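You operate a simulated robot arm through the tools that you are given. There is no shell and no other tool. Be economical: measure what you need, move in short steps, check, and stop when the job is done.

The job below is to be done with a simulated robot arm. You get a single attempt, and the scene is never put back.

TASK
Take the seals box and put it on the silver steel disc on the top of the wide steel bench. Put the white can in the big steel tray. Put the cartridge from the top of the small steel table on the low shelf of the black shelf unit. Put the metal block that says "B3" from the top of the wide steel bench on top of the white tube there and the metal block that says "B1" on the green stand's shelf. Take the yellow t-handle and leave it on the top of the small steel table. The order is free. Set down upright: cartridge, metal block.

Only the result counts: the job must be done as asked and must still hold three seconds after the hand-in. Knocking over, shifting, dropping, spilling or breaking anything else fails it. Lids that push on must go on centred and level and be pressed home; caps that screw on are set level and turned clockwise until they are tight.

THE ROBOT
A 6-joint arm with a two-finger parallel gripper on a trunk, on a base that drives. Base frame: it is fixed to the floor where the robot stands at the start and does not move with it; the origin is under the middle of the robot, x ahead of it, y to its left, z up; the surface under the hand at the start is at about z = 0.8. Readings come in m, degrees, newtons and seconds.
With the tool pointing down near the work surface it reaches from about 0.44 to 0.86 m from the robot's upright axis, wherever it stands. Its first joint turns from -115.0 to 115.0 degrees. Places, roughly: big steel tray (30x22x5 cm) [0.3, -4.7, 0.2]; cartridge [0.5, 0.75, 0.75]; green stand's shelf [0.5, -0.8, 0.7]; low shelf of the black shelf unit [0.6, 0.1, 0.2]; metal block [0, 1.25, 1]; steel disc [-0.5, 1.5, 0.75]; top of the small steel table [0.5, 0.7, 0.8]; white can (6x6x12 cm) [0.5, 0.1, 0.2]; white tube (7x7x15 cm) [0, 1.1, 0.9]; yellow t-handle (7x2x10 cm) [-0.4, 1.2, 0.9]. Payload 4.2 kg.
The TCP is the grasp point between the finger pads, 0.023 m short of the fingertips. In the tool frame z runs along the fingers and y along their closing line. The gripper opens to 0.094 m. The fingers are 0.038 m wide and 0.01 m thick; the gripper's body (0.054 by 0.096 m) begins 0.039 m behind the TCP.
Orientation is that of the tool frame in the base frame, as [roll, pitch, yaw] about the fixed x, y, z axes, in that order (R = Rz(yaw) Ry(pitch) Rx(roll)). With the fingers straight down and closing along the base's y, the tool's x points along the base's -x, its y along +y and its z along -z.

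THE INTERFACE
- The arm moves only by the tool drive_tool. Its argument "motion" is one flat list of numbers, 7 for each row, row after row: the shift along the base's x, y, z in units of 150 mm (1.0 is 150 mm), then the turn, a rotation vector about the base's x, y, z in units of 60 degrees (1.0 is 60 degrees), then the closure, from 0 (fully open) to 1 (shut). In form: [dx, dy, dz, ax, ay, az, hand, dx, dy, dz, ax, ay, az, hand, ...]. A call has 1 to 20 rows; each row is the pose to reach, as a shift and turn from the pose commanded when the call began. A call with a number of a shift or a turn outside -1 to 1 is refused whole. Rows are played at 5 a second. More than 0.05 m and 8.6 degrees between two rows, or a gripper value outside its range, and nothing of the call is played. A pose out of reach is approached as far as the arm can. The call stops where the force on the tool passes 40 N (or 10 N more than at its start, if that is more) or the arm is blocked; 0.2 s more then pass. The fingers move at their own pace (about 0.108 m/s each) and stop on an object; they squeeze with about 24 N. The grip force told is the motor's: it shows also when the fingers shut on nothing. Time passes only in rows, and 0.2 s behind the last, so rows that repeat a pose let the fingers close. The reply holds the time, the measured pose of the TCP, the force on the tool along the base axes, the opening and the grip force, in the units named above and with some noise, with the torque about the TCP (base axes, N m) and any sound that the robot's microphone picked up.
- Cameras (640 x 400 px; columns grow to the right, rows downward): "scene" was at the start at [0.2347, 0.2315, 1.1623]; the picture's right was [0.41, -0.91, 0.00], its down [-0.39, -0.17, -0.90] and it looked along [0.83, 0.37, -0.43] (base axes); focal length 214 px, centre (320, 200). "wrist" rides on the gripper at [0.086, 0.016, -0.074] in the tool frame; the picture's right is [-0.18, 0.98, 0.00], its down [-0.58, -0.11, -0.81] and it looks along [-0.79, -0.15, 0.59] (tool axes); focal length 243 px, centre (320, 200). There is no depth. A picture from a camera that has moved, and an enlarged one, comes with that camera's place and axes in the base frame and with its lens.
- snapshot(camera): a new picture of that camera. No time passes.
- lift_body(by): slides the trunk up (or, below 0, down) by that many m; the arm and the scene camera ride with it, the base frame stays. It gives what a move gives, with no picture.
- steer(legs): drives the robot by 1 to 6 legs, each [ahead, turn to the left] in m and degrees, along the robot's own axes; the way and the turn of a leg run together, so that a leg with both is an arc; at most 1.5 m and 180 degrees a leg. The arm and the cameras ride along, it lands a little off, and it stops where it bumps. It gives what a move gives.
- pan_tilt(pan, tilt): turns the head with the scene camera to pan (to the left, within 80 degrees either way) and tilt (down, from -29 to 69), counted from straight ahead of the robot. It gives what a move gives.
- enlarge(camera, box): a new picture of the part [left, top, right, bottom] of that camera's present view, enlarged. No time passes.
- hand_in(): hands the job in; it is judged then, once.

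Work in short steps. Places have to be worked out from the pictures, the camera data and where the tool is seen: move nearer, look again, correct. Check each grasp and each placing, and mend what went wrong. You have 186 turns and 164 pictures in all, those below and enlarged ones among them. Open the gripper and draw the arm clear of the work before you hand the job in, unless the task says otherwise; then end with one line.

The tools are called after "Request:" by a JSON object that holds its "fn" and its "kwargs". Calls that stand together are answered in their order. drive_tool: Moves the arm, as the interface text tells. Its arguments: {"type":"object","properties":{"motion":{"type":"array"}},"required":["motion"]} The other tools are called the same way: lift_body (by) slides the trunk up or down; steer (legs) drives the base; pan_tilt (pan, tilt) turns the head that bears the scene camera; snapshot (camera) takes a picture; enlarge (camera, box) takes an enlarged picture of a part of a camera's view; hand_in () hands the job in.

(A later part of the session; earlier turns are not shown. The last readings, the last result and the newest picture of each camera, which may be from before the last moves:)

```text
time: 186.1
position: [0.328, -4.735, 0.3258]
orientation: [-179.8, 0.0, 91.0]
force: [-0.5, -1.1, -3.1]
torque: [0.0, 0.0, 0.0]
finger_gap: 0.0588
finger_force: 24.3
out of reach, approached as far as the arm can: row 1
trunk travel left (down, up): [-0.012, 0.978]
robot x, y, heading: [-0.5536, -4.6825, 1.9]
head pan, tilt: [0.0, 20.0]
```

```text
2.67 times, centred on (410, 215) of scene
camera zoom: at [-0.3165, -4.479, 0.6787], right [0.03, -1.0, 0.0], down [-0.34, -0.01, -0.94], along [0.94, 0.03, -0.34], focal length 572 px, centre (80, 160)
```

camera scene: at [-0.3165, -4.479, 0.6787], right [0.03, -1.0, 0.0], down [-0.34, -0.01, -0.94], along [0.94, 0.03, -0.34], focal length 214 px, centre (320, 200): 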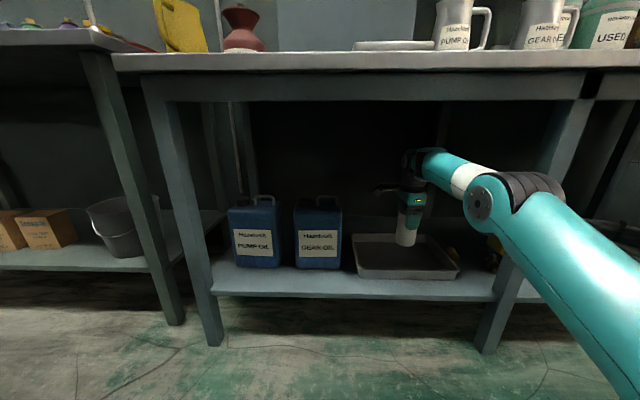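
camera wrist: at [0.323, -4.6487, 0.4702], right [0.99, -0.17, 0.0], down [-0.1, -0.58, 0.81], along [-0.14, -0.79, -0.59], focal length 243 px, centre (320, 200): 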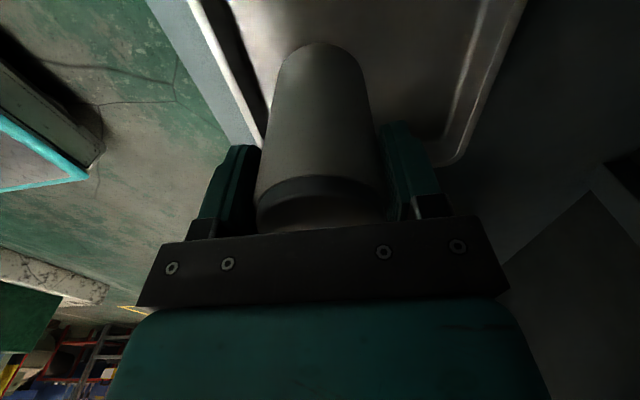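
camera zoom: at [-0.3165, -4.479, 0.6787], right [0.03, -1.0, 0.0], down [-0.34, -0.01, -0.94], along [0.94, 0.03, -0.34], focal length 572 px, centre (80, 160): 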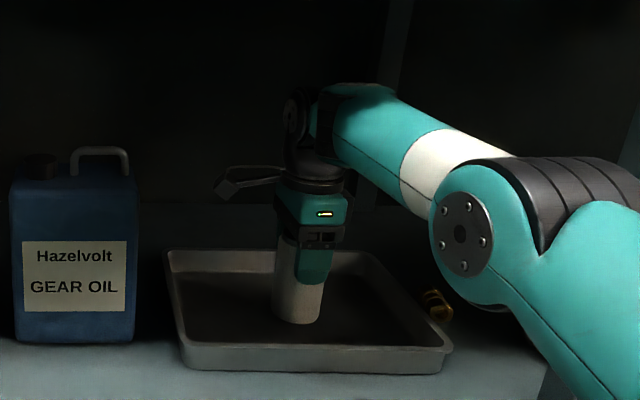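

Perfectly inside the tray. I'll lower slowly to contact.

Request:
{"fn": "drive_tool", "kwargs": {"motion": [0, 0, -0.03, 0, 0, 0, 0.6, 0, 0, -0.05, 0, 0, 0, 0.6, 0, 0, -0.06, 0, 0, 0, 0.6]}}

```text
time: 186.9
position: [0.3284, -4.7371, 0.3164]
orientation: [-179.9, 0.0, 91.0]
force: [-0.6, -0.7, -2.5]
torque: [0.02, 0.01, 0.01]
finger_gap: 0.0594
finger_force: 24.3
trunk travel left (down, up): [-0.012, 0.978]
robot x, y, heading: [-0.5537, -4.6802, 1.9]
head pan, tilt: [0.0, 20.0]
```

Request:
{"fn": "drive_tool", "kwargs": {"motion": [0, 0, -0.02, 0, 0, 0, 0.6, 0, 0, -0.04, 0, 0, 0, 0.6, 0, 0, -0.05, 0, 0, 0, 0.6]}}

```text
time: 187.7
position: [0.3296, -4.7353, 0.3114]
orientation: [-180.0, 0.0, 90.9]
force: [-0.9, -0.3, 0.8]
torque: [0.02, 0.02, -0.01]
finger_gap: 0.0591
finger_force: 24.1
trunk travel left (down, up): [-0.012, 0.978]
robot x, y, heading: [-0.5539, -4.681, 1.6]
head pan, tilt: [0.0, 20.0]
```

Request:
{"fn": "drive_tool", "kwargs": {"motion": [0, 0, -0.01, 0, 0, 0, 0.6, 0, 0, -0.01, 0, 0, 0, 0.4, 0, 0, -0.005, 0, 0, 0, 0.15, 0, 0, 0, 0, 0, 0, 0.15, 0, 0, 0.2, 0, 0, 0, 0.15, 0, 0, 0.4, 0, 0, 0, 0.15, 0, 0, 0.6, 0, 0, 0, 0.15]}}

Request:
{"fn": "enlarge", "kwargs": {"camera": "scene", "box": [330, 140, 490, 290]}}

```text
time: 189.3
position: [0.319, -4.7265, 0.3971]
orientation: [-179.8, -0.1, 91.0]
force: [0.2, -0.8, 0.2]
torque: [0.04, -0.01, 0.0]
finger_gap: 0.08
finger_force: 0.1
out of reach, approached as far as the arm can: row 7
trunk travel left (down, up): [-0.012, 0.978]
robot x, y, heading: [-0.5542, -4.6824, 1.9]
head pan, tilt: [0.0, 20.0]
```

```text
2.67 times, centred on (410, 215) of scene
camera zoom: at [-0.3165, -4.479, 0.6787], right [0.03, -1.0, 0.0], down [-0.34, -0.01, -0.94], along [0.94, 0.03, -0.34], focal length 572 px, centre (80, 160)
```

zoom: 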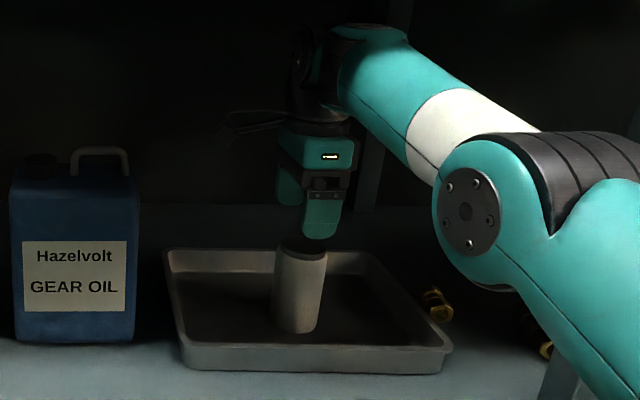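

The can stands in the tray. I'll back out, raise the trunk, turn and drive back toward the first bench.

Request:
{"fn": "steer", "kwargs": {"legs": [[-0.32, 0]]}}

Request:
{"fn": "lift_body", "kwargs": {"by": 0.4}}

Request:
{"fn": "lift_body", "kwargs": {"by": 0.3}}

Request:
{"fn": "steer", "kwargs": {"legs": [[0, 88], [1.5, 0], [1.5, 0]]}}

Request:
{"fn": "pan_tilt", "kwargs": {"pan": 0, "tilt": 20}}

Request:
{"fn": "snapshot", "kwargs": {"camera": "scene"}}

```text
time: 191.5
position: [-0.0043, -4.7359, 0.3974]
orientation: [-180.0, 0.0, 91.0]
force: [-0.4, 0.2, 0.1]
torque: [-0.02, 0.02, -0.01]
finger_gap: 0.0799
finger_force: 0.0
trunk travel left (down, up): [-0.012, 0.978]
robot x, y, heading: [-0.8767, -4.6881, 1.7]
head pan, tilt: [0.0, 20.0]
```

```text
time: 195.3
position: [-0.0048, -4.7363, 0.7977]
orientation: [-179.9, 0.0, 91.0]
force: [0.2, -0.2, -0.2]
torque: [-0.02, -0.03, 0.02]
finger_gap: 0.0796
finger_force: 0.0
trunk travel left (down, up): [-0.412, 0.578]
robot x, y, heading: [-0.879, -4.6906, 2.0]
head pan, tilt: [0.0, 20.0]
```

```text
time: 198.3
position: [-0.0038, -4.7359, 1.0975]
orientation: [-179.9, 0.0, 91.1]
force: [0.6, 0.2, 0.1]
torque: [0.02, -0.01, 0.03]
finger_gap: 0.0797
finger_force: 0.0
trunk travel left (down, up): [-0.712, 0.278]
robot x, y, heading: [-0.8772, -4.6882, 1.8]
head pan, tilt: [0.0, 20.0]
```

```text
time: 200.0
position: [-0.0096, -4.4709, 1.0902]
orientation: [-179.7, -0.6, 108.0]
force: [1.5, -1.3, 0.5]
torque: [0.09, 0.03, 0.0]
finger_gap: 0.0798
finger_force: 0.0
trunk travel left (down, up): [-0.712, 0.278]
robot x, y, heading: [-0.8533, -4.6852, 14.7]
head pan, tilt: [0.0, 20.0]
stopped in leg 1: the robot was blocked; the commanded pose is now the measured one
```

```text
time: 200.6
position: [-0.0093, -4.4688, 1.0897]
orientation: [-179.7, -0.6, 108.2]
force: [-0.1, -0.7, 0.7]
torque: [-0.01, -0.01, -0.01]
finger_gap: 0.0797
finger_force: 0.0
trunk travel left (down, up): [-0.712, 0.278]
robot x, y, heading: [-0.852, -4.6834, 14.4]
head pan, tilt: [0.0, 20.0]
```

```text
60 pictures are left
camera scene: at [-0.663, -4.4358, 1.3788], right [0.25, -0.97, 0.0], down [-0.33, -0.09, -0.94], along [0.91, 0.24, -0.34], focal length 214 px, centre (320, 200)
```

scene: 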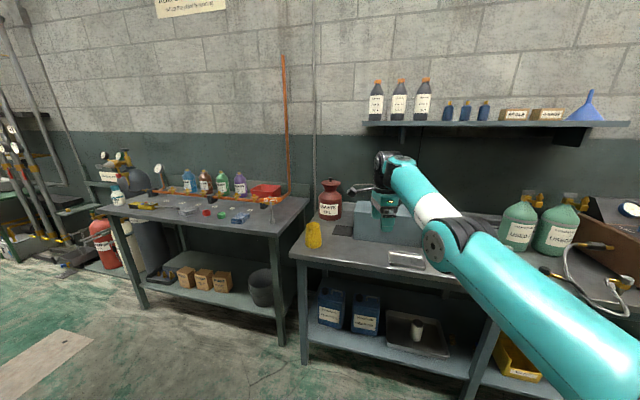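

The rear touched something while turning. I'll go ahead 0.14 m for clearance and turn again; the arm is above everything.

Request:
{"fn": "steer", "kwargs": {"legs": [[0.14, 0], [0, 40]]}}

Request:
{"fn": "snapshot", "kwargs": {"camera": "scene"}}

```text
time: 203.9
position: [-0.219, -3.9354, 1.0904]
orientation: [-179.7, -0.5, 149.1]
force: [-0.2, -0.4, 0.6]
torque: [-0.01, 0.0, 0.01]
finger_gap: 0.08
finger_force: 0.0
trunk travel left (down, up): [-0.712, 0.278]
robot x, y, heading: [-0.7121, -4.651, 55.6]
head pan, tilt: [0.0, 20.0]
```

```text
59 pictures are left
camera scene: at [-0.7364, -4.3381, 1.3788], right [0.82, -0.57, 0.0], down [-0.19, -0.28, -0.94], along [0.53, 0.77, -0.34], focal length 214 px, centre (320, 200)
```

scene: 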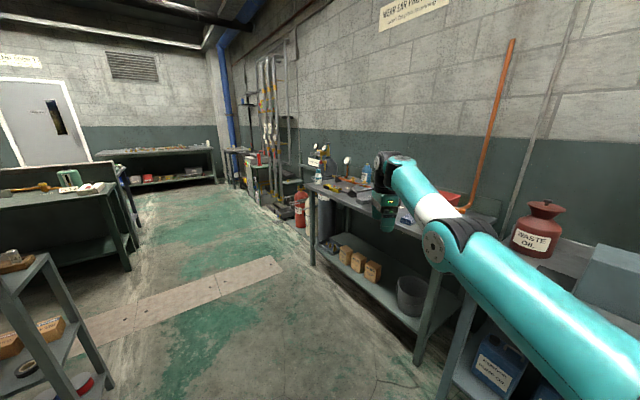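

Clear lane ahead. I'll finish the turn and drive back north.

Request:
{"fn": "steer", "kwargs": {"legs": [[0, 34.5], [1.5, 0], [1.5, 0], [1.4, 0]]}}

Request:
{"fn": "pan_tilt", "kwargs": {"pan": -25, "tilt": 25}}

Request:
{"fn": "snapshot", "kwargs": {"camera": "scene"}}

```text
time: 226.6
position: [-0.5846, 0.6259, 1.0905]
orientation: [-179.7, -0.6, -178.0]
force: [0.0, 0.2, 0.0]
torque: [-0.02, 0.0, -0.01]
finger_gap: 0.0799
finger_force: 0.0
trunk travel left (down, up): [-0.712, 0.278]
robot x, y, heading: [-0.6168, -0.2448, 88.2]
head pan, tilt: [0.0, 20.0]
```

```text
time: 227.5
position: [-0.585, 0.6254, 1.0912]
orientation: [-179.7, -0.7, -178.1]
force: [0.1, 0.9, -0.5]
torque: [0.02, -0.01, -0.03]
finger_gap: 0.0797
finger_force: 0.1
trunk travel left (down, up): [-0.712, 0.278]
robot x, y, heading: [-0.6135, -0.2407, 88.2]
head pan, tilt: [-25.0, 25.0]
```

```text
58 pictures are left
camera scene: at [-0.7635, -0.0032, 1.3707], right [0.89, -0.45, 0.0], down [-0.19, -0.38, -0.91], along [0.41, 0.81, -0.42], focal length 214 px, centre (320, 200)
```

scene: 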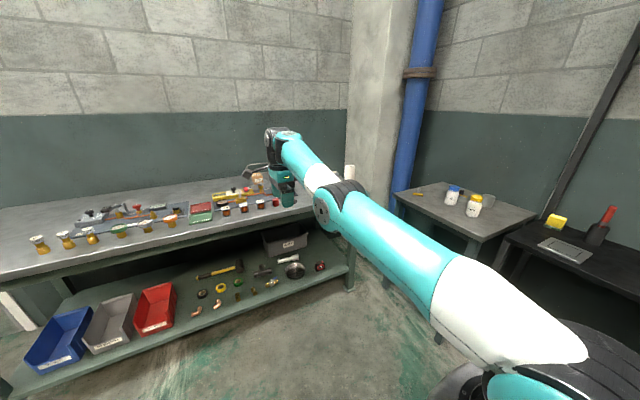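

Next is B1, at about (−0.05, 1.43). I'll approach from x ≈ −0.35 so the arm stays clear of the white tube.

Request:
{"fn": "steer", "kwargs": {"legs": [[0, -16], [0.78, 0], [0, 17]]}}

Request:
{"fn": "pan_tilt", "kwargs": {"pan": -25, "tilt": 30}}

Request:
{"fn": "snapshot", "kwargs": {"camera": "scene"}}

Request:
{"fn": "snapshot", "kwargs": {"camera": "wrist"}}

```text
time: 233.6
position: [-0.3707, 1.3769, 1.0895]
orientation: [-179.7, -0.7, -176.6]
force: [-0.8, 0.5, 0.1]
torque: [0.01, -0.01, 0.03]
finger_gap: 0.0798
finger_force: 0.2
trunk travel left (down, up): [-0.712, 0.278]
robot x, y, heading: [-0.3769, 0.5094, 89.7]
head pan, tilt: [-25.0, 25.0]
```

```text
time: 234.3
position: [-0.3711, 1.3766, 1.0895]
orientation: [-179.8, -0.6, -176.6]
force: [-0.3, 0.3, -0.2]
torque: [0.02, 0.02, 0.0]
finger_gap: 0.0801
finger_force: 0.0
trunk travel left (down, up): [-0.712, 0.278]
robot x, y, heading: [-0.3743, 0.5093, 89.7]
head pan, tilt: [-25.0, 30.0]
```

```text
57 pictures are left
camera scene: at [-0.5341, 0.7415, 1.3627], right [0.91, -0.42, 0.0], down [-0.21, -0.45, -0.87], along [0.37, 0.78, -0.5], focal length 214 px, centre (320, 200)
```

scene: 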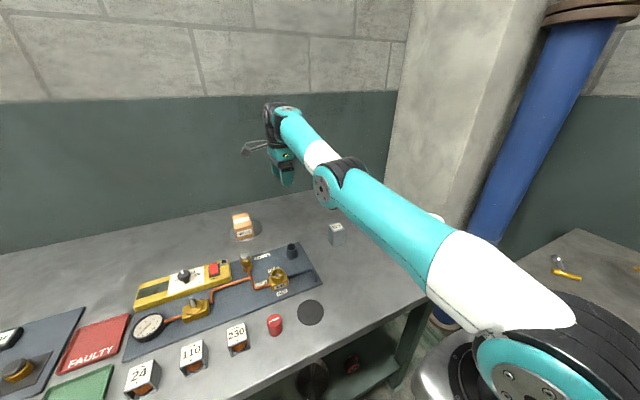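

```text
56 pictures are left
camera wrist: at [-0.4591, 1.3873, 1.1659], right [0.12, 0.99, -0.01], down [0.6, -0.07, 0.8], along [0.79, -0.1, -0.6], focal length 243 px, centre (320, 200)
```

wrist: 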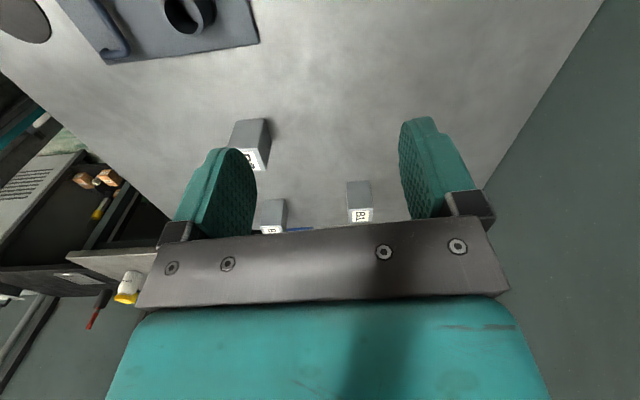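

Request:
{"fn": "steer", "kwargs": {"legs": [[0.065, 0]]}}

Request:
{"fn": "drive_tool", "kwargs": {"motion": [0.25, 0, -0.1, 0, 0, 0, 0, 0.5, -0.05, -0.2, 0, 0, 0, 0, 0.75, -0.1, -0.3, 0, 0, 0, 0, 1, -0.15, -0.35, 0, 0, 0, 0]}}

Request:
{"fn": "drive_tool", "kwargs": {"motion": [0.25, 0, -0.1, 0, 0, 0, 0, 0.5, 0, -0.2, 0, 0, 0, 0, 0.75, 0, -0.3, 0, 0, 0, 0, 1, 0, -0.35, 0, 0, -0.03, 0]}}

Request:
{"fn": "snapshot", "kwargs": {"camera": "scene"}}

Request:
{"fn": "snapshot", "kwargs": {"camera": "wrist"}}

```text
time: 235.3
position: [-0.3716, 1.4412, 1.0908]
orientation: [-179.7, -0.6, -176.4]
force: [-0.5, -0.6, 0.8]
torque: [-0.01, 0.04, -0.03]
finger_gap: 0.0798
finger_force: 0.1
trunk travel left (down, up): [-0.712, 0.278]
robot x, y, heading: [-0.3783, 0.5778, 90.1]
head pan, tilt: [-25.0, 30.0]
```

```text
time: 236.3
position: [-0.22, 1.4198, 1.0416]
orientation: [179.7, -0.5, -176.4]
force: [-1.2, -0.7, 4.0]
torque: [0.1, -0.04, 0.01]
finger_gap: 0.094
finger_force: 0.1
out of reach, approached as far as the arm can: row 1, 2, 3
trunk travel left (down, up): [-0.712, 0.278]
robot x, y, heading: [-0.3776, 0.5737, 89.8]
head pan, tilt: [-25.0, 30.0]
```

```text
time: 237.3
position: [-0.0702, 1.4182, 0.9862]
orientation: [-179.7, -0.6, -178.2]
force: [-0.6, -0.5, 0.8]
torque: [0.01, -0.03, 0.02]
finger_gap: 0.0943
finger_force: 0.1
trunk travel left (down, up): [-0.712, 0.278]
robot x, y, heading: [-0.376, 0.5732, 89.7]
head pan, tilt: [-25.0, 30.0]
```

```text
55 pictures are left
camera scene: at [-0.5346, 0.8061, 1.3627], right [0.91, -0.42, 0.0], down [-0.21, -0.45, -0.87], along [0.37, 0.78, -0.5], focal length 214 px, centre (320, 200)
```

scene: 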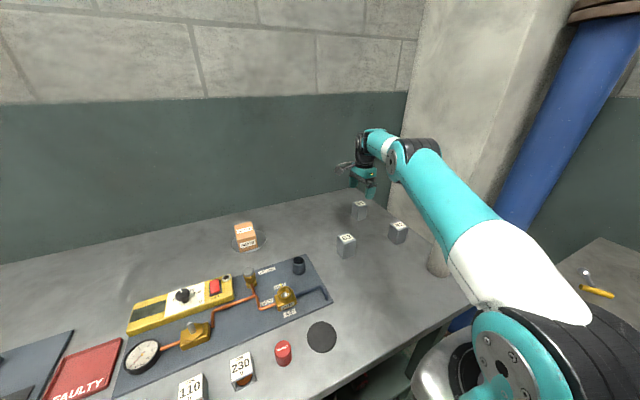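

```text
54 pictures are left
camera wrist: at [-0.1571, 1.432, 1.0618], right [0.15, 0.99, -0.01], down [0.59, -0.09, 0.8], along [0.79, -0.13, -0.6], focal length 243 px, centre (320, 200)
```

wrist: 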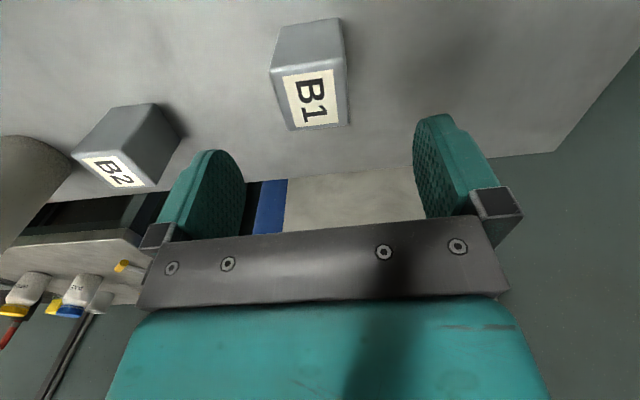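

B1 is centred. I'll lower partway with the arm only, which keeps the upper arm high over the tube, and check the clearance.

Request:
{"fn": "drive_tool", "kwargs": {"motion": [0.01, -0.02, -0.15, 0, 0, 0, 0, 0.02, -0.04, -0.33, 0, 0, 0, 0]}}

Request:
{"fn": "enlarge", "kwargs": {"camera": "scene", "box": [320, 120, 500, 300]}}

Request:
{"fn": "snapshot", "kwargs": {"camera": "wrist"}}

```text
time: 237.9
position: [-0.0678, 1.4129, 0.9351]
orientation: [-179.7, -0.6, -178.4]
force: [-0.5, 0.0, 0.3]
torque: [0.0, 0.02, 0.02]
finger_gap: 0.0942
finger_force: 0.0
trunk travel left (down, up): [-0.712, 0.278]
robot x, y, heading: [-0.3745, 0.5719, 89.8]
head pan, tilt: [-25.0, 30.0]
```

```text
2.22 times, centred on (410, 210) of scene
camera zoom: at [-0.5341, 0.8062, 1.3628], right [0.91, -0.42, 0.0], down [-0.21, -0.45, -0.87], along [0.37, 0.78, -0.5], focal length 477 px, centre (120, 178)
```

zoom: 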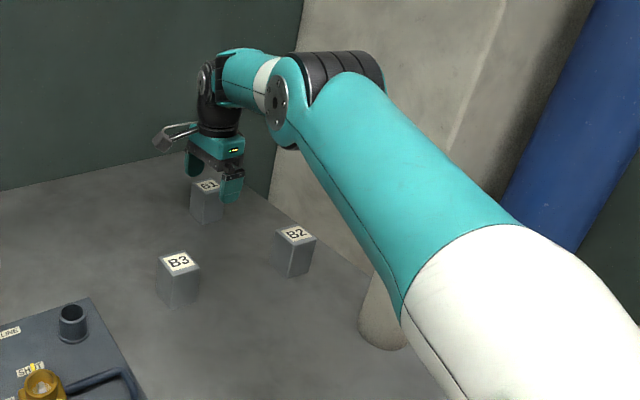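

```text
52 pictures are left
camera wrist: at [-0.1556, 1.426, 1.0108], right [0.16, 0.99, -0.01], down [0.59, -0.09, 0.8], along [0.79, -0.13, -0.6], focal length 243 px, centre (320, 200)
```

wrist: 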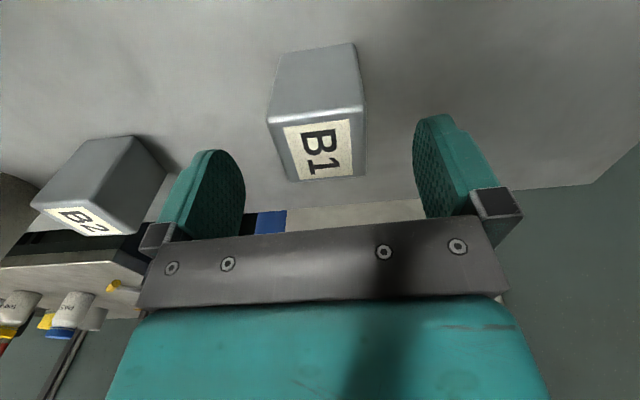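

Clear of the tube. I'll descend to 0.885 and grip B1.

Request:
{"fn": "drive_tool", "kwargs": {"motion": [0.02, -0.02, -0.17, 0, 0, 0, 0, 0.03, -0.02, -0.33, 0, 0, 0, 0, 0.03, -0.02, -0.33, 0, 0, 0, 0.4, 0.03, -0.02, -0.33, 0, 0, 0, 0.75, 0.03, -0.02, -0.33, 0, 0, 0, 0.75]}}

Request:
{"fn": "snapshot", "kwargs": {"camera": "wrist"}}

```text
time: 239.1
position: [-0.0628, 1.4091, 0.8852]
orientation: [-179.8, -0.6, -178.3]
force: [-0.9, 2.5, 1.3]
torque: [0.38, -0.22, 0.02]
finger_gap: 0.0459
finger_force: 23.5
trunk travel left (down, up): [-0.712, 0.278]
robot x, y, heading: [-0.3753, 0.5738, 90.1]
head pan, tilt: [-25.0, 30.0]
```

```text
51 pictures are left
camera wrist: at [-0.1508, 1.4234, 0.9617], right [0.16, 0.99, 0.0], down [0.59, -0.09, 0.8], along [0.79, -0.13, -0.6], focal length 243 px, centre (320, 200)
```

wrist: 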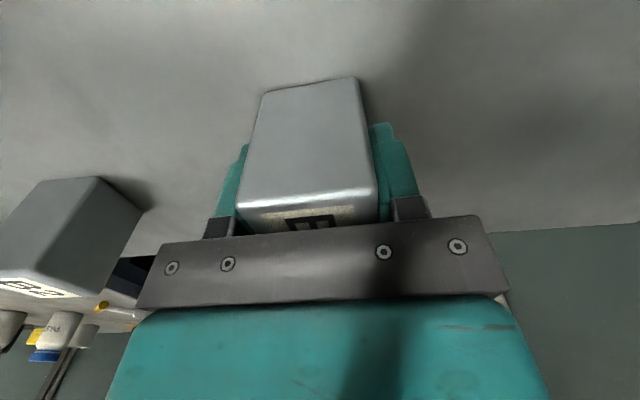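

Gripped at 46 mm. I'll lift, raise the trunk, and back straight away from the bench.

Request:
{"fn": "drive_tool", "kwargs": {"motion": [0, 0, 0.2, 0, 0, 0, 0.75, 0, 0, 0.45, 0, 0, 0, 0.75, 0, 0, 0.65, 0, 0, 0, 0.75]}}

Request:
{"fn": "lift_body", "kwargs": {"by": 0.2}}

Request:
{"fn": "snapshot", "kwargs": {"camera": "scene"}}

```text
time: 239.9
position: [-0.0648, 1.4099, 0.984]
orientation: [-179.7, -0.6, -178.3]
force: [0.7, 0.4, -9.1]
torque: [-0.01, -0.06, -0.05]
finger_gap: 0.0459
finger_force: 23.6
trunk travel left (down, up): [-0.712, 0.278]
robot x, y, heading: [-0.3784, 0.5741, 90.0]
head pan, tilt: [-25.0, 30.0]
```

```text
time: 242.1
position: [-0.0639, 1.4101, 1.1835]
orientation: [-179.6, -0.6, -178.3]
force: [0.0, 0.5, -8.1]
torque: [0.01, -0.07, 0.02]
finger_gap: 0.0459
finger_force: 24.3
trunk travel left (down, up): [-0.912, 0.078]
robot x, y, heading: [-0.3777, 0.5744, 89.8]
head pan, tilt: [-25.0, 30.0]
```

```text
50 pictures are left
camera scene: at [-0.5339, 0.8068, 1.5626], right [0.91, -0.42, 0.0], down [-0.21, -0.45, -0.87], along [0.37, 0.78, -0.5], focal length 214 px, centre (320, 200)
```

scene: 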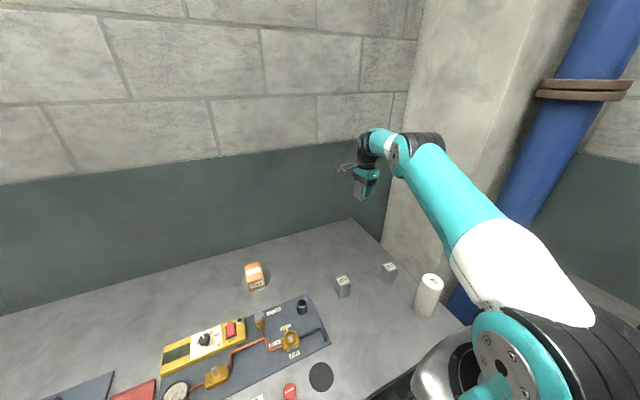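

Request:
{"fn": "steer", "kwargs": {"legs": [[-1.3, 0], [0, -60]]}}

Request:
{"fn": "pan_tilt", "kwargs": {"pan": -20, "tilt": 35}}

Request:
{"fn": "snapshot", "kwargs": {"camera": "scene"}}

```text
time: 251.1
position: [0.5044, -0.5442, 1.1845]
orientation: [-179.7, -0.5, 123.0]
force: [0.0, -0.1, -8.5]
torque: [-0.05, -0.02, 0.0]
finger_gap: 0.0457
finger_force: 24.5
trunk travel left (down, up): [-0.912, 0.078]
robot x, y, heading: [-0.3727, -0.7099, 31.5]
head pan, tilt: [-25.0, 30.0]
```

```text
time: 251.8
position: [0.5024, -0.5438, 1.1826]
orientation: [-179.7, -0.7, 123.1]
force: [-1.2, -0.2, -8.5]
torque: [-0.07, -0.02, 0.04]
finger_gap: 0.046
finger_force: 24.5
trunk travel left (down, up): [-0.912, 0.078]
robot x, y, heading: [-0.3734, -0.7125, 31.4]
head pan, tilt: [-20.0, 35.0]
```

```text
49 pictures are left
camera scene: at [-0.26, -0.4508, 1.5549], right [0.2, -0.98, 0.0], down [-0.56, -0.11, -0.82], along [0.8, 0.16, -0.57], focal length 214 px, centre (320, 200)
```

scene: 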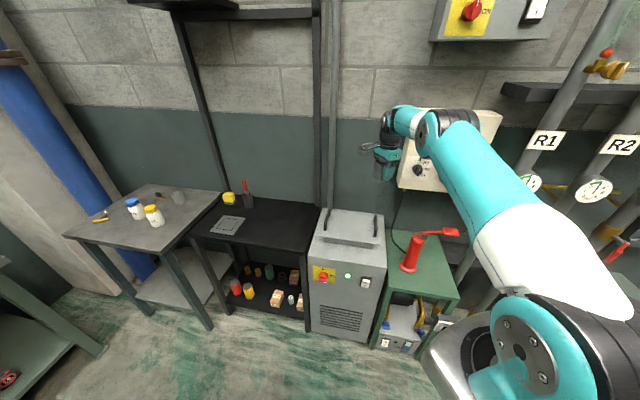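

Request:
{"fn": "enlarge", "kwargs": {"camera": "scene", "box": [350, 190, 490, 360]}}

```text
2.35 times, centred on (420, 275) of scene
camera zoom: at [-0.26, -0.4508, 1.5549], right [0.2, -0.98, 0.0], down [-0.56, -0.11, -0.82], along [0.8, 0.16, -0.57], focal length 505 px, centre (85, 24)
```

zoom: 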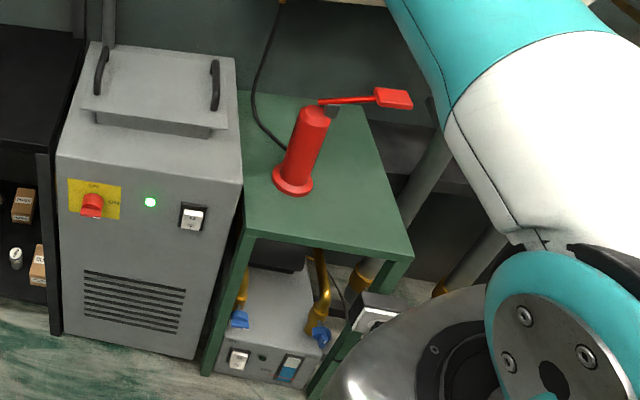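

The green stand top spans x 0.335–0.73, y −0.925…−0.64, with the red gun at (0.48, −0.74) and its lever toward −y. I'll set B1 at the front right corner, about (0.385, −0.87). Repositioning the base for that.

Request:
{"fn": "steer", "kwargs": {"legs": [[0, 48.6], [-0.463, 0], [0, -40]]}}

Request:
{"fn": "pan_tilt", "kwargs": {"pan": -10, "tilt": 35}}

Request:
{"fn": "snapshot", "kwargs": {"camera": "scene"}}

Request:
{"fn": "snapshot", "kwargs": {"camera": "wrist"}}

```text
time: 258.6
position: [0.3849, -0.8635, 1.1833]
orientation: [-179.8, -0.6, 132.1]
force: [-0.7, 0.4, -8.3]
torque: [-0.03, -0.04, 0.03]
finger_gap: 0.0458
finger_force: 23.8
trunk travel left (down, up): [-0.912, 0.078]
robot x, y, heading: [-0.4555, -1.1688, 39.9]
head pan, tilt: [-20.0, 35.0]
```

```text
time: 259.3
position: [0.3828, -0.864, 1.1829]
orientation: [-179.7, -0.7, 132.1]
force: [0.0, 0.0, -8.8]
torque: [-0.03, -0.06, 0.02]
finger_gap: 0.0457
finger_force: 23.3
trunk travel left (down, up): [-0.912, 0.078]
robot x, y, heading: [-0.4581, -1.1687, 40.4]
head pan, tilt: [-10.0, 35.0]
```

```text
47 pictures are left
camera scene: at [-0.3908, -0.8783, 1.5548], right [0.5, -0.86, 0.0], down [-0.5, -0.29, -0.82], along [0.71, 0.41, -0.57], focal length 214 px, centre (320, 200)
```

scene: 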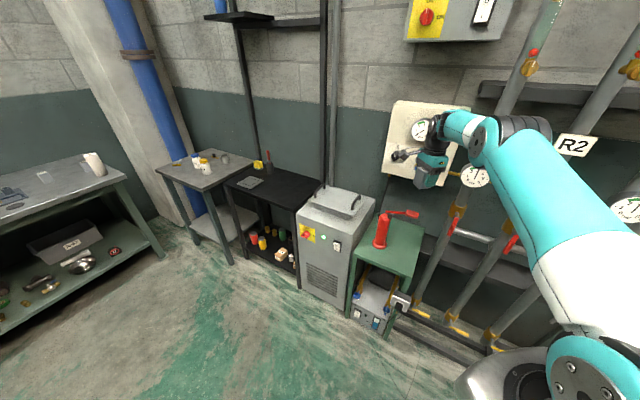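

```text
46 pictures are left
camera wrist: at [0.3375, -0.7892, 1.2591], right [0.85, 0.52, -0.01], down [0.32, -0.51, 0.8], along [0.41, -0.68, -0.6], focal length 243 px, centre (320, 200)
```

wrist: 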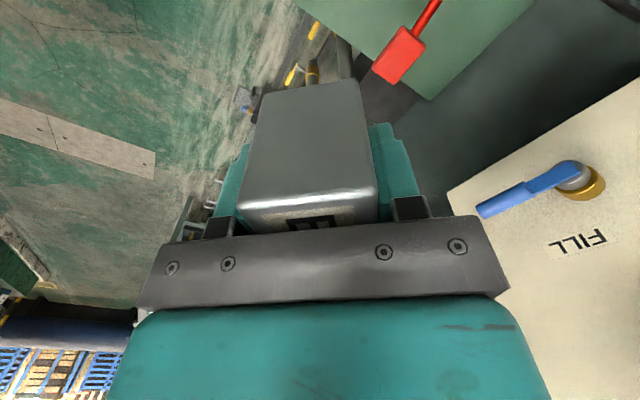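

Request:
{"fn": "enlarge", "kwargs": {"camera": "scene", "box": [340, 90, 540, 300]}}

```text
1.90 times, centred on (440, 195) of scene
camera zoom: at [-0.3908, -0.8783, 1.5548], right [0.5, -0.86, 0.0], down [-0.5, -0.29, -0.82], along [0.71, 0.41, -0.57], focal length 408 px, centre (91, 210)
```

zoom: 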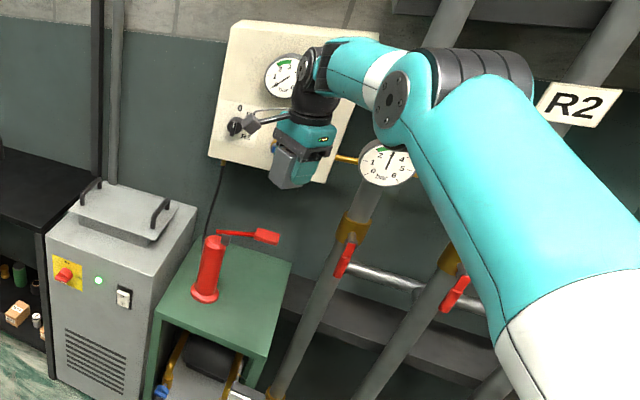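

Lever tip at (0.498, −0.855, 0.92), so the gripper column at (0.38, −0.87) has about 7 cm clearance. I'll nudge slightly and lower the trunk.

Request:
{"fn": "drive_tool", "kwargs": {"motion": [-0.03, -0.05, 0, 0, 0, 0, 0.75]}}

Request:
{"fn": "lift_body", "kwargs": {"by": -0.38}}

Request:
{"fn": "snapshot", "kwargs": {"camera": "wrist"}}

Request:
{"fn": "snapshot", "kwargs": {"camera": "scene"}}

```text
time: 259.7
position: [0.3791, -0.8716, 1.1823]
orientation: [-179.6, -0.7, 132.2]
force: [0.2, 0.4, -7.8]
torque: [-0.08, -0.02, -0.01]
finger_gap: 0.046
finger_force: 24.2
trunk travel left (down, up): [-0.912, 0.078]
robot x, y, heading: [-0.4559, -1.1708, 40.5]
head pan, tilt: [-10.0, 35.0]
```

```text
time: 263.4
position: [0.3773, -0.8713, 0.8037]
orientation: [-179.7, -0.5, 132.1]
force: [-0.4, -0.3, -7.8]
torque: [-0.04, -0.01, 0.01]
finger_gap: 0.046
finger_force: 23.4
trunk travel left (down, up): [-0.532, 0.458]
robot x, y, heading: [-0.4561, -1.1675, 40.5]
head pan, tilt: [-10.0, 35.0]
```

```text
44 pictures are left
camera wrist: at [0.3325, -0.797, 0.8793], right [0.85, 0.52, -0.01], down [0.32, -0.51, 0.8], along [0.41, -0.68, -0.6], focal length 243 px, centre (320, 200)
```

wrist: 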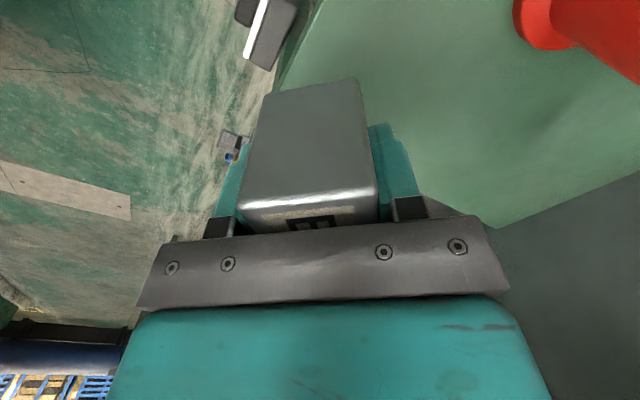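

```text
43 pictures are left
camera scene: at [-0.391, -0.8783, 1.1749], right [0.5, -0.86, 0.0], down [-0.5, -0.29, -0.82], along [0.71, 0.41, -0.57], focal length 214 px, centre (320, 200)
```

scene: 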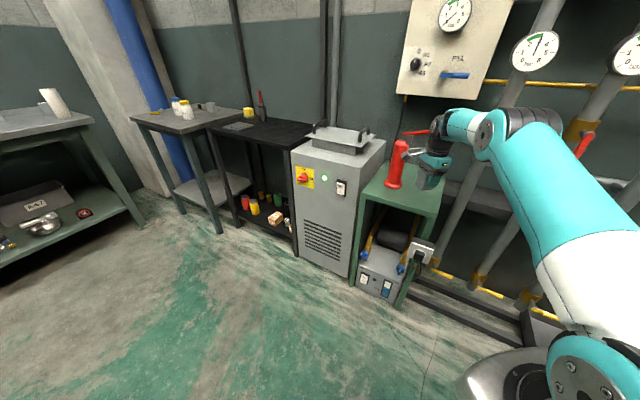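

Request:
{"fn": "enlarge", "kwargs": {"camera": "scene", "box": [350, 80, 510, 230]}}

```text
2.67 times, centred on (430, 155) of scene
camera zoom: at [-0.391, -0.8783, 1.1749], right [0.5, -0.86, 0.0], down [-0.5, -0.29, -0.82], along [0.71, 0.41, -0.57], focal length 572 px, centre (27, 320)
```

zoom: 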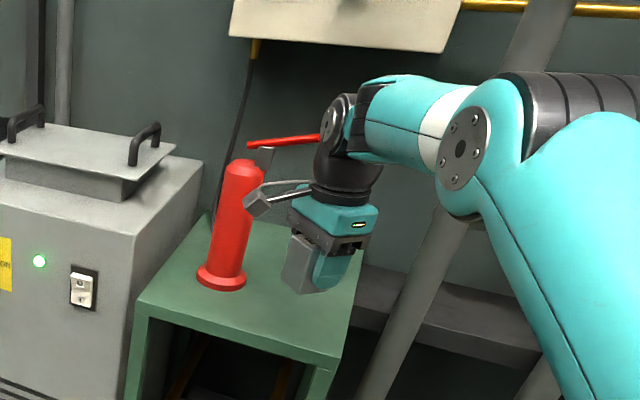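

I'll shift +1.5 cm in x for full support on the stand and lower almost to contact.

Request:
{"fn": "drive_tool", "kwargs": {"motion": [0.1, 0, 0, 0, 0, 0, 0.75]}}

Request:
{"fn": "lift_body", "kwargs": {"by": -0.042}}

Request:
{"fn": "enlarge", "kwargs": {"camera": "scene", "box": [350, 80, 510, 230]}}

```text
time: 263.8
position: [0.3937, -0.8714, 0.8035]
orientation: [-179.6, -0.5, 132.1]
force: [-0.2, -0.5, -7.2]
torque: [-0.08, -0.08, 0.03]
finger_gap: 0.046
finger_force: 24.0
trunk travel left (down, up): [-0.532, 0.458]
robot x, y, heading: [-0.4586, -1.1708, 40.5]
head pan, tilt: [-10.0, 35.0]
```

```text
time: 264.6
position: [0.395, -0.8712, 0.7617]
orientation: [-179.7, -0.5, 132.1]
force: [0.5, 0.2, -8.9]
torque: [-0.06, -0.04, 0.01]
finger_gap: 0.0458
finger_force: 24.1
trunk travel left (down, up): [-0.49, 0.5]
robot x, y, heading: [-0.4598, -1.1704, 40.2]
head pan, tilt: [-10.0, 35.0]
```

```text
2.67 times, centred on (430, 155) of scene
camera zoom: at [-0.391, -0.8783, 1.1328], right [0.5, -0.86, 0.0], down [-0.5, -0.29, -0.82], along [0.71, 0.41, -0.57], focal length 572 px, centre (27, 320)
```

zoom: 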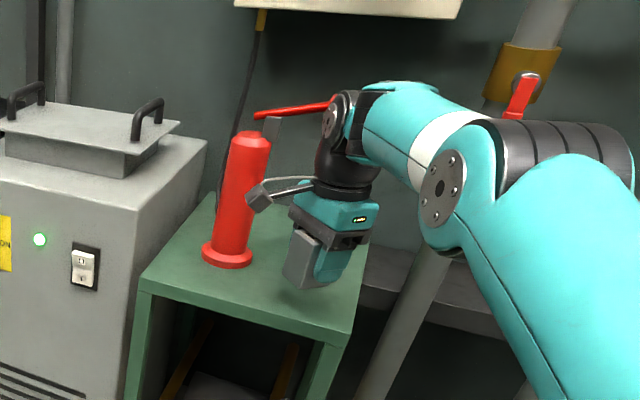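

Request:
{"fn": "drive_tool", "kwargs": {"motion": [0, 0, -0.03, 0, 0, 0, 0.75, 0, 0, -0.06, 0, 0, 0, 0.75, 0, 0, -0.08, 0, 0, 0, 0.75]}}

```text
time: 265.4
position: [0.3941, -0.8717, 0.7493]
orientation: [-179.7, -0.7, 132.1]
force: [1.0, 0.3, -8.0]
torque: [-0.02, -0.04, 0.01]
finger_gap: 0.0457
finger_force: 24.2
trunk travel left (down, up): [-0.49, 0.5]
robot x, y, heading: [-0.4593, -1.1675, 40.3]
head pan, tilt: [-10.0, 35.0]
```

Request:
{"fn": "drive_tool", "kwargs": {"motion": [0, 0, -0.02, 0, 0, 0, 0.75, 0, 0, -0.04, 0, 0, 0, 0.75, 0, 0, -0.055, 0, 0, 0, 0.75]}}

```text
time: 266.2
position: [0.3935, -0.8712, 0.742]
orientation: [-179.7, -0.5, 132.1]
force: [-0.3, -0.5, -7.2]
torque: [-0.02, -0.03, -0.01]
finger_gap: 0.0459
finger_force: 24.7
trunk travel left (down, up): [-0.49, 0.5]
robot x, y, heading: [-0.4565, -1.1714, 40.5]
head pan, tilt: [-10.0, 35.0]
```

Request:
{"fn": "drive_tool", "kwargs": {"motion": [0, 0, -0.02, 0, 0, 0, 0.75, 0, 0, -0.04, 0, 0, 0, 0.75, 0, 0, -0.055, 0, 0, 0, 0.75]}}

Request:
{"fn": "enlarge", "kwargs": {"camera": "scene", "box": [390, 120, 470, 220]}}

```text
time: 267.1
position: [0.3937, -0.8705, 0.7322]
orientation: [-179.7, -0.6, 132.1]
force: [-0.3, -0.5, -8.6]
torque: [-0.05, -0.06, -0.01]
finger_gap: 0.0459
finger_force: 23.3
trunk travel left (down, up): [-0.49, 0.5]
robot x, y, heading: [-0.4578, -1.1697, 40.0]
head pan, tilt: [-10.0, 35.0]
```

```text
4.00 times, centred on (430, 170) of scene
camera zoom: at [-0.391, -0.8783, 1.1328], right [0.5, -0.86, 0.0], down [-0.5, -0.29, -0.82], along [0.71, 0.41, -0.57], focal length 858 px, centre (-120, 320)
```

zoom: 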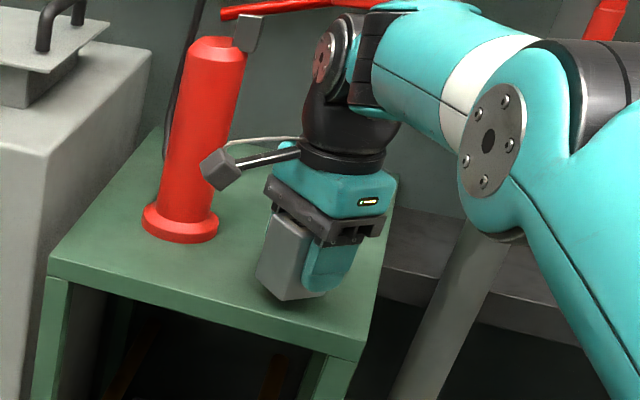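

Request:
{"fn": "drive_tool", "kwargs": {"motion": [0, 0, -0.02, 0, 0, 0, 0.75, 0, 0, -0.04, 0, 0, 0, 0.75]}}

```text
time: 267.6
position: [0.3943, -0.8715, 0.7268]
orientation: [-179.6, -0.6, 132.1]
force: [0.1, 0.4, -9.3]
torque: [-0.05, -0.05, 0.0]
finger_gap: 0.0457
finger_force: 24.2
trunk travel left (down, up): [-0.49, 0.5]
robot x, y, heading: [-0.4548, -1.1695, 40.4]
head pan, tilt: [-10.0, 35.0]
```

Request:
{"fn": "drive_tool", "kwargs": {"motion": [0, 0, -0.02, 0, 0, 0, 0.75, 0, 0, -0.035, 0, 0, 0, 0.75, 0, 0, -0.04, 0, 0, 0, 0.75]}}

Request:
{"fn": "snapshot", "kwargs": {"camera": "wrist"}}

```text
time: 268.4
position: [0.3953, -0.8698, 0.7215]
orientation: [-179.7, -0.6, 132.1]
force: [-0.1, 0.9, -8.0]
torque: [0.01, -0.01, 0.0]
finger_gap: 0.046
finger_force: 23.5
trunk travel left (down, up): [-0.49, 0.5]
robot x, y, heading: [-0.4578, -1.17, 40.1]
head pan, tilt: [-10.0, 35.0]
```

```text
39 pictures are left
camera wrist: at [0.3484, -0.7962, 0.7972], right [0.85, 0.52, -0.01], down [0.32, -0.51, 0.8], along [0.41, -0.69, -0.6], focal length 243 px, centre (320, 200)
```

wrist: 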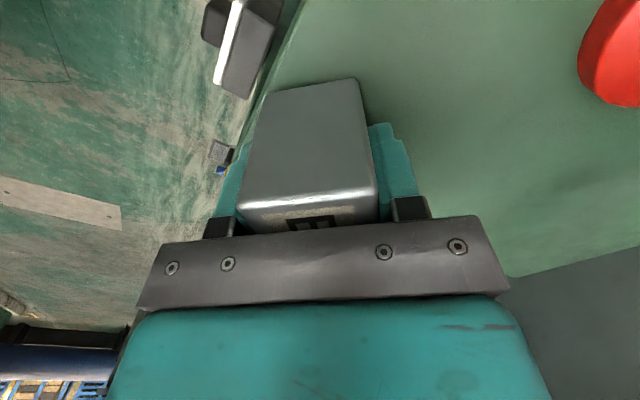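

Request:
{"fn": "drive_tool", "kwargs": {"motion": [0, 0, -0.015, 0, 0, 0, 0.75, 0, 0, -0.03, 0, 0, 0, 0.75, 0, 0, -0.045, 0, 0, 0, 0.75, 0, 0, -0.05, 0, 0, 0, 0.75]}}

```text
time: 269.4
position: [0.3937, -0.8718, 0.7161]
orientation: [-179.9, -0.6, 132.1]
force: [-2.4, -0.8, 6.2]
torque: [0.37, 0.02, 0.01]
finger_gap: 0.0461
finger_force: 23.9
trunk travel left (down, up): [-0.49, 0.5]
robot x, y, heading: [-0.4579, -1.1659, 40.2]
head pan, tilt: [-10.0, 35.0]
```

Contact. I'll release and rise.

Request:
{"fn": "drive_tool", "kwargs": {"motion": [0, 0, -0.003, 0, 0, 0, 0.75, 0, 0, -0.003, 0, 0, 0, 0.4, 0, 0, 0, 0, 0, 0, 0.2, 0, 0, 0.003, 0, 0, 0, 0.2, 0, 0, 0.2, 0, 0, 0, 0.2, 0, 0, 0.45, 0, 0, 0, 0.2]}}

Request:
{"fn": "lift_body", "kwargs": {"by": 0.3}}

Request:
{"fn": "enlarge", "kwargs": {"camera": "scene", "box": [350, 120, 510, 320]}}

Request:
{"fn": "snapshot", "kwargs": {"camera": "wrist"}}

```text
time: 270.9
position: [0.3925, -0.8712, 0.782]
orientation: [-179.6, -0.6, 132.0]
force: [0.5, -0.2, 0.4]
torque: [-0.03, 0.05, -0.02]
finger_gap: 0.0751
finger_force: 0.0
trunk travel left (down, up): [-0.49, 0.5]
robot x, y, heading: [-0.4572, -1.1694, 40.4]
head pan, tilt: [-10.0, 35.0]
```

```text
time: 273.9
position: [0.3927, -0.8708, 1.0813]
orientation: [-179.7, -0.6, 132.1]
force: [-0.4, -0.2, 0.0]
torque: [0.01, 0.01, -0.01]
finger_gap: 0.0751
finger_force: 0.1
trunk travel left (down, up): [-0.79, 0.2]
robot x, y, heading: [-0.4557, -1.1695, 40.3]
head pan, tilt: [-10.0, 35.0]
```

```text
2.00 times, centred on (430, 220) of scene
camera zoom: at [-0.3913, -0.8784, 1.4329], right [0.5, -0.86, 0.0], down [-0.5, -0.29, -0.82], along [0.71, 0.41, -0.57], focal length 429 px, centre (100, 160)
```

zoom: 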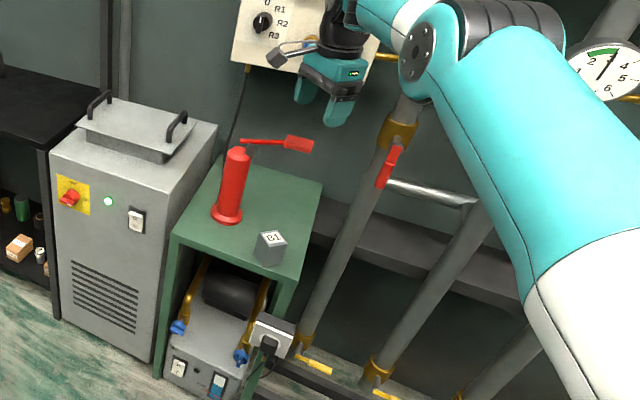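

```text
37 pictures are left
camera wrist: at [0.3463, -0.7966, 1.1578], right [0.85, 0.52, -0.01], down [0.32, -0.51, 0.8], along [0.41, -0.68, -0.6], focal length 243 px, centre (320, 200)
```

wrist: 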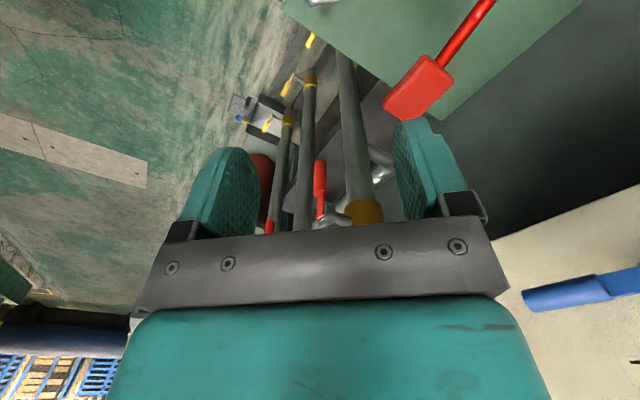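

B1 stands on the green stand. Now back to the bench for B3.

Request:
{"fn": "lift_body", "kwargs": {"by": 0.12}}

Request:
{"fn": "steer", "kwargs": {"legs": [[0, 52.6], [0.8, 0], [0.8, 0], [0, -3]]}}

Request:
{"fn": "pan_tilt", "kwargs": {"pan": -25, "tilt": 35}}

Request:
{"fn": "snapshot", "kwargs": {"camera": "scene"}}

Request:
{"fn": "snapshot", "kwargs": {"camera": "wrist"}}

```text
time: 275.4
position: [0.3935, -0.8713, 1.2034]
orientation: [-179.8, -0.6, 132.2]
force: [0.8, -0.4, 1.3]
torque: [0.0, -0.01, 0.01]
finger_gap: 0.0752
finger_force: 0.1
trunk travel left (down, up): [-0.91, 0.08]
robot x, y, heading: [-0.4563, -1.1701, 40.4]
head pan, tilt: [-10.0, 35.0]
```

```text
time: 286.3
position: [-0.1796, 1.2743, 1.2025]
orientation: [-179.7, -0.6, -179.5]
force: [-0.1, -0.4, 0.1]
torque: [-0.03, 0.01, -0.04]
finger_gap: 0.0751
finger_force: 0.1
trunk travel left (down, up): [-0.91, 0.08]
robot x, y, heading: [-0.5205, 0.4442, 88.4]
head pan, tilt: [-10.0, 35.0]
```

```text
time: 287.1
position: [-0.1805, 1.2721, 1.2028]
orientation: [-179.7, -0.6, -179.7]
force: [0.0, -0.3, 0.1]
torque: [0.05, 0.0, 0.02]
finger_gap: 0.0752
finger_force: 0.1
trunk travel left (down, up): [-0.91, 0.08]
robot x, y, heading: [-0.5187, 0.4431, 88.8]
head pan, tilt: [-25.0, 35.0]
```

```text
36 pictures are left
camera scene: at [-0.6751, 0.6752, 1.5529], right [0.9, -0.44, 0.0], down [-0.25, -0.51, -0.82], along [0.36, 0.73, -0.57], focal length 214 px, centre (320, 200)
```

scene: 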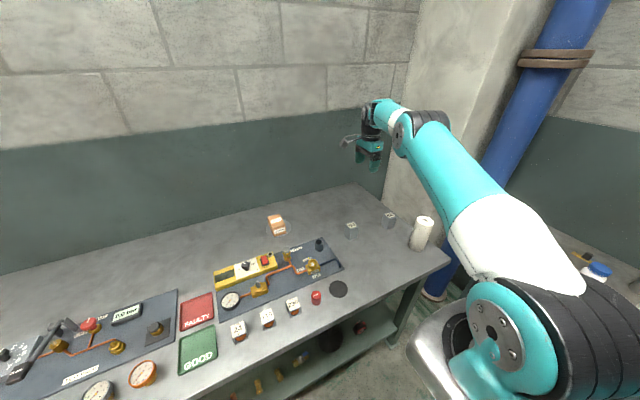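

```text
35 pictures are left
camera wrist: at [-0.267, 1.2885, 1.2778], right [0.18, 0.98, -0.01], down [0.59, -0.1, 0.8], along [0.79, -0.15, -0.6], focal length 243 px, centre (320, 200)
```

wrist: 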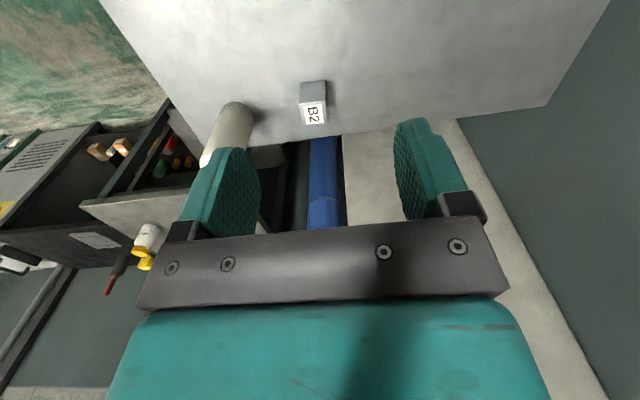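

Request:
{"fn": "drive_tool", "kwargs": {"motion": [-0.13, -0.02, 0, 0, 0, 0, 0, -0.25, -0.03, 0, 0, 0, 0, 0]}}

Request:
{"fn": "lift_body", "kwargs": {"by": -0.22}}

Request:
{"fn": "snapshot", "kwargs": {"camera": "wrist"}}

Request:
{"fn": "snapshot", "kwargs": {"camera": "scene"}}

```text
time: 287.7
position: [-0.2174, 1.2684, 1.2035]
orientation: [-179.8, -0.6, -179.6]
force: [0.5, 0.6, -0.8]
torque: [-0.05, -0.02, 0.0]
finger_gap: 0.094
finger_force: 0.1
trunk travel left (down, up): [-0.91, 0.08]
robot x, y, heading: [-0.522, 0.4392, 88.8]
head pan, tilt: [-25.0, 35.0]
```

```text
time: 290.0
position: [-0.2186, 1.2688, 0.9835]
orientation: [-179.6, -0.5, -179.6]
force: [-0.1, 0.0, 0.5]
torque: [0.05, 0.0, 0.0]
finger_gap: 0.0942
finger_force: 0.0
trunk travel left (down, up): [-0.69, 0.3]
robot x, y, heading: [-0.5206, 0.4395, 88.7]
head pan, tilt: [-25.0, 35.0]
```

```text
34 pictures are left
camera wrist: at [-0.3043, 1.2834, 1.0587], right [0.18, 0.98, -0.01], down [0.59, -0.1, 0.8], along [0.79, -0.15, -0.6], focal length 243 px, centre (320, 200)
```

wrist: 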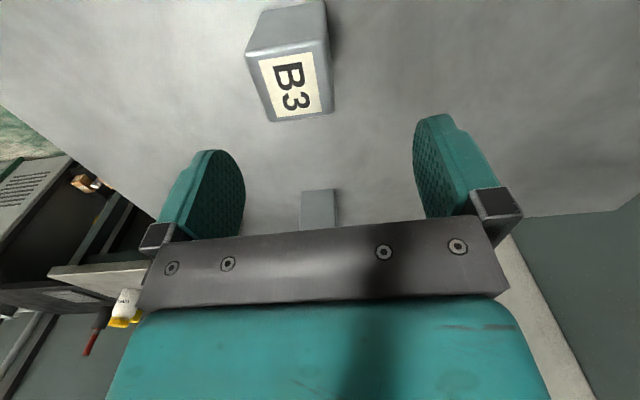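

```text
33 pictures are left
camera scene: at [-0.6751, 0.6752, 1.3329], right [0.9, -0.44, 0.0], down [-0.25, -0.51, -0.82], along [0.36, 0.73, -0.57], focal length 214 px, centre (320, 200)
```

scene: 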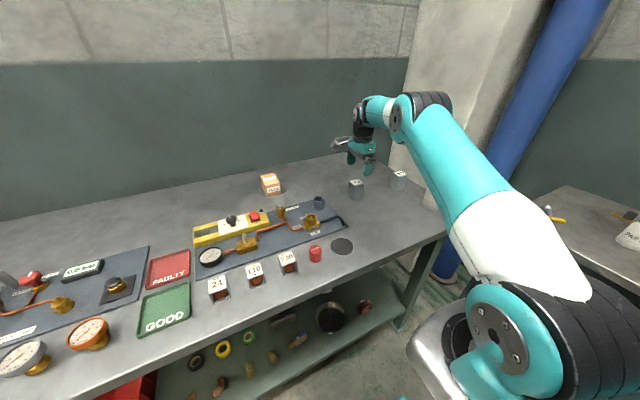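

B3 is centred at (−0.2255, 1.250). I'll align and lower the trunk to grip height.

Request:
{"fn": "drive_tool", "kwargs": {"motion": [-0.045, -0.125, 0, 0, 0, 0, 0]}}

Request:
{"fn": "lift_body", "kwargs": {"by": -0.097}}

Request:
{"fn": "snapshot", "kwargs": {"camera": "wrist"}}

```text
time: 290.4
position: [-0.2237, 1.249, 0.9818]
orientation: [-179.7, -0.6, -179.5]
force: [-0.2, -0.2, -0.5]
torque: [0.01, 0.01, 0.0]
finger_gap: 0.0939
finger_force: 0.0
trunk travel left (down, up): [-0.69, 0.3]
robot x, y, heading: [-0.5207, 0.4426, 88.6]
head pan, tilt: [-25.0, 35.0]
```

```text
time: 291.8
position: [-0.2241, 1.2492, 0.8856]
orientation: [-179.7, -0.6, -179.6]
force: [0.2, 0.1, -0.1]
torque: [-0.02, 0.03, 0.02]
finger_gap: 0.0942
finger_force: 0.1
trunk travel left (down, up): [-0.593, 0.397]
robot x, y, heading: [-0.5236, 0.441, 88.4]
head pan, tilt: [-25.0, 35.0]
```

```text
32 pictures are left
camera wrist: at [-0.3107, 1.2645, 0.9614], right [0.18, 0.98, -0.01], down [0.59, -0.1, 0.8], along [0.79, -0.15, -0.6], focal length 243 px, centre (320, 200)
```

wrist: 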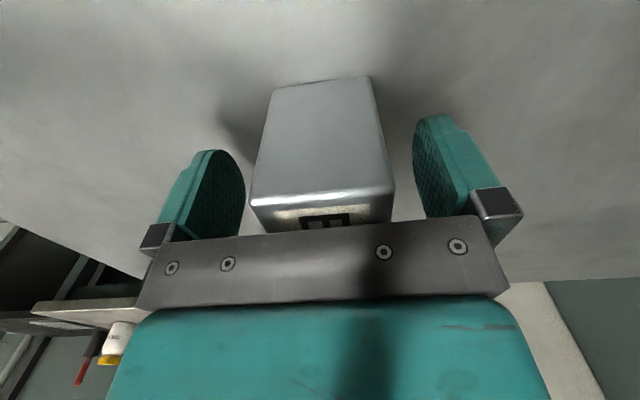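

Request:
{"fn": "drive_tool", "kwargs": {"motion": [0, 0, 0, 0, 0, 0, 0.3, 0, 0, 0, 0, 0, 0, 0.6, 0, 0, 0, 0, 0, 0, 0.75, 0, 0, 0, 0, 0, 0, 0.75]}}

Request:
{"fn": "lift_body", "kwargs": {"by": 0.3}}

Request:
{"fn": "snapshot", "kwargs": {"camera": "scene"}}

```text
time: 292.8
position: [-0.2241, 1.2481, 0.8858]
orientation: [-179.8, -0.7, -179.6]
force: [-1.5, 1.3, 1.3]
torque: [0.26, -0.09, 0.01]
finger_gap: 0.0457
finger_force: 23.8
trunk travel left (down, up): [-0.593, 0.397]
robot x, y, heading: [-0.5231, 0.4395, 88.8]
head pan, tilt: [-25.0, 35.0]
```

```text
time: 295.8
position: [-0.224, 1.2492, 1.1851]
orientation: [-179.7, -0.6, -179.6]
force: [-0.2, 0.5, -8.9]
torque: [-0.03, -0.06, -0.01]
finger_gap: 0.0462
finger_force: 24.1
trunk travel left (down, up): [-0.893, 0.097]
robot x, y, heading: [-0.5221, 0.4393, 88.5]
head pan, tilt: [-25.0, 35.0]
```

```text
31 pictures are left
camera scene: at [-0.6749, 0.6756, 1.5358], right [0.9, -0.44, 0.0], down [-0.25, -0.51, -0.82], along [0.36, 0.73, -0.57], focal length 214 px, centre (320, 200)
```

scene: 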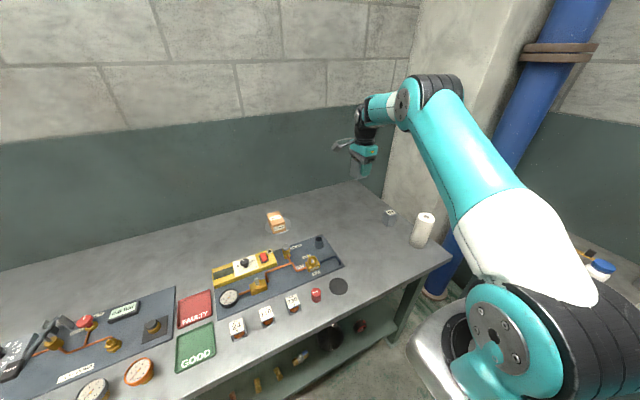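

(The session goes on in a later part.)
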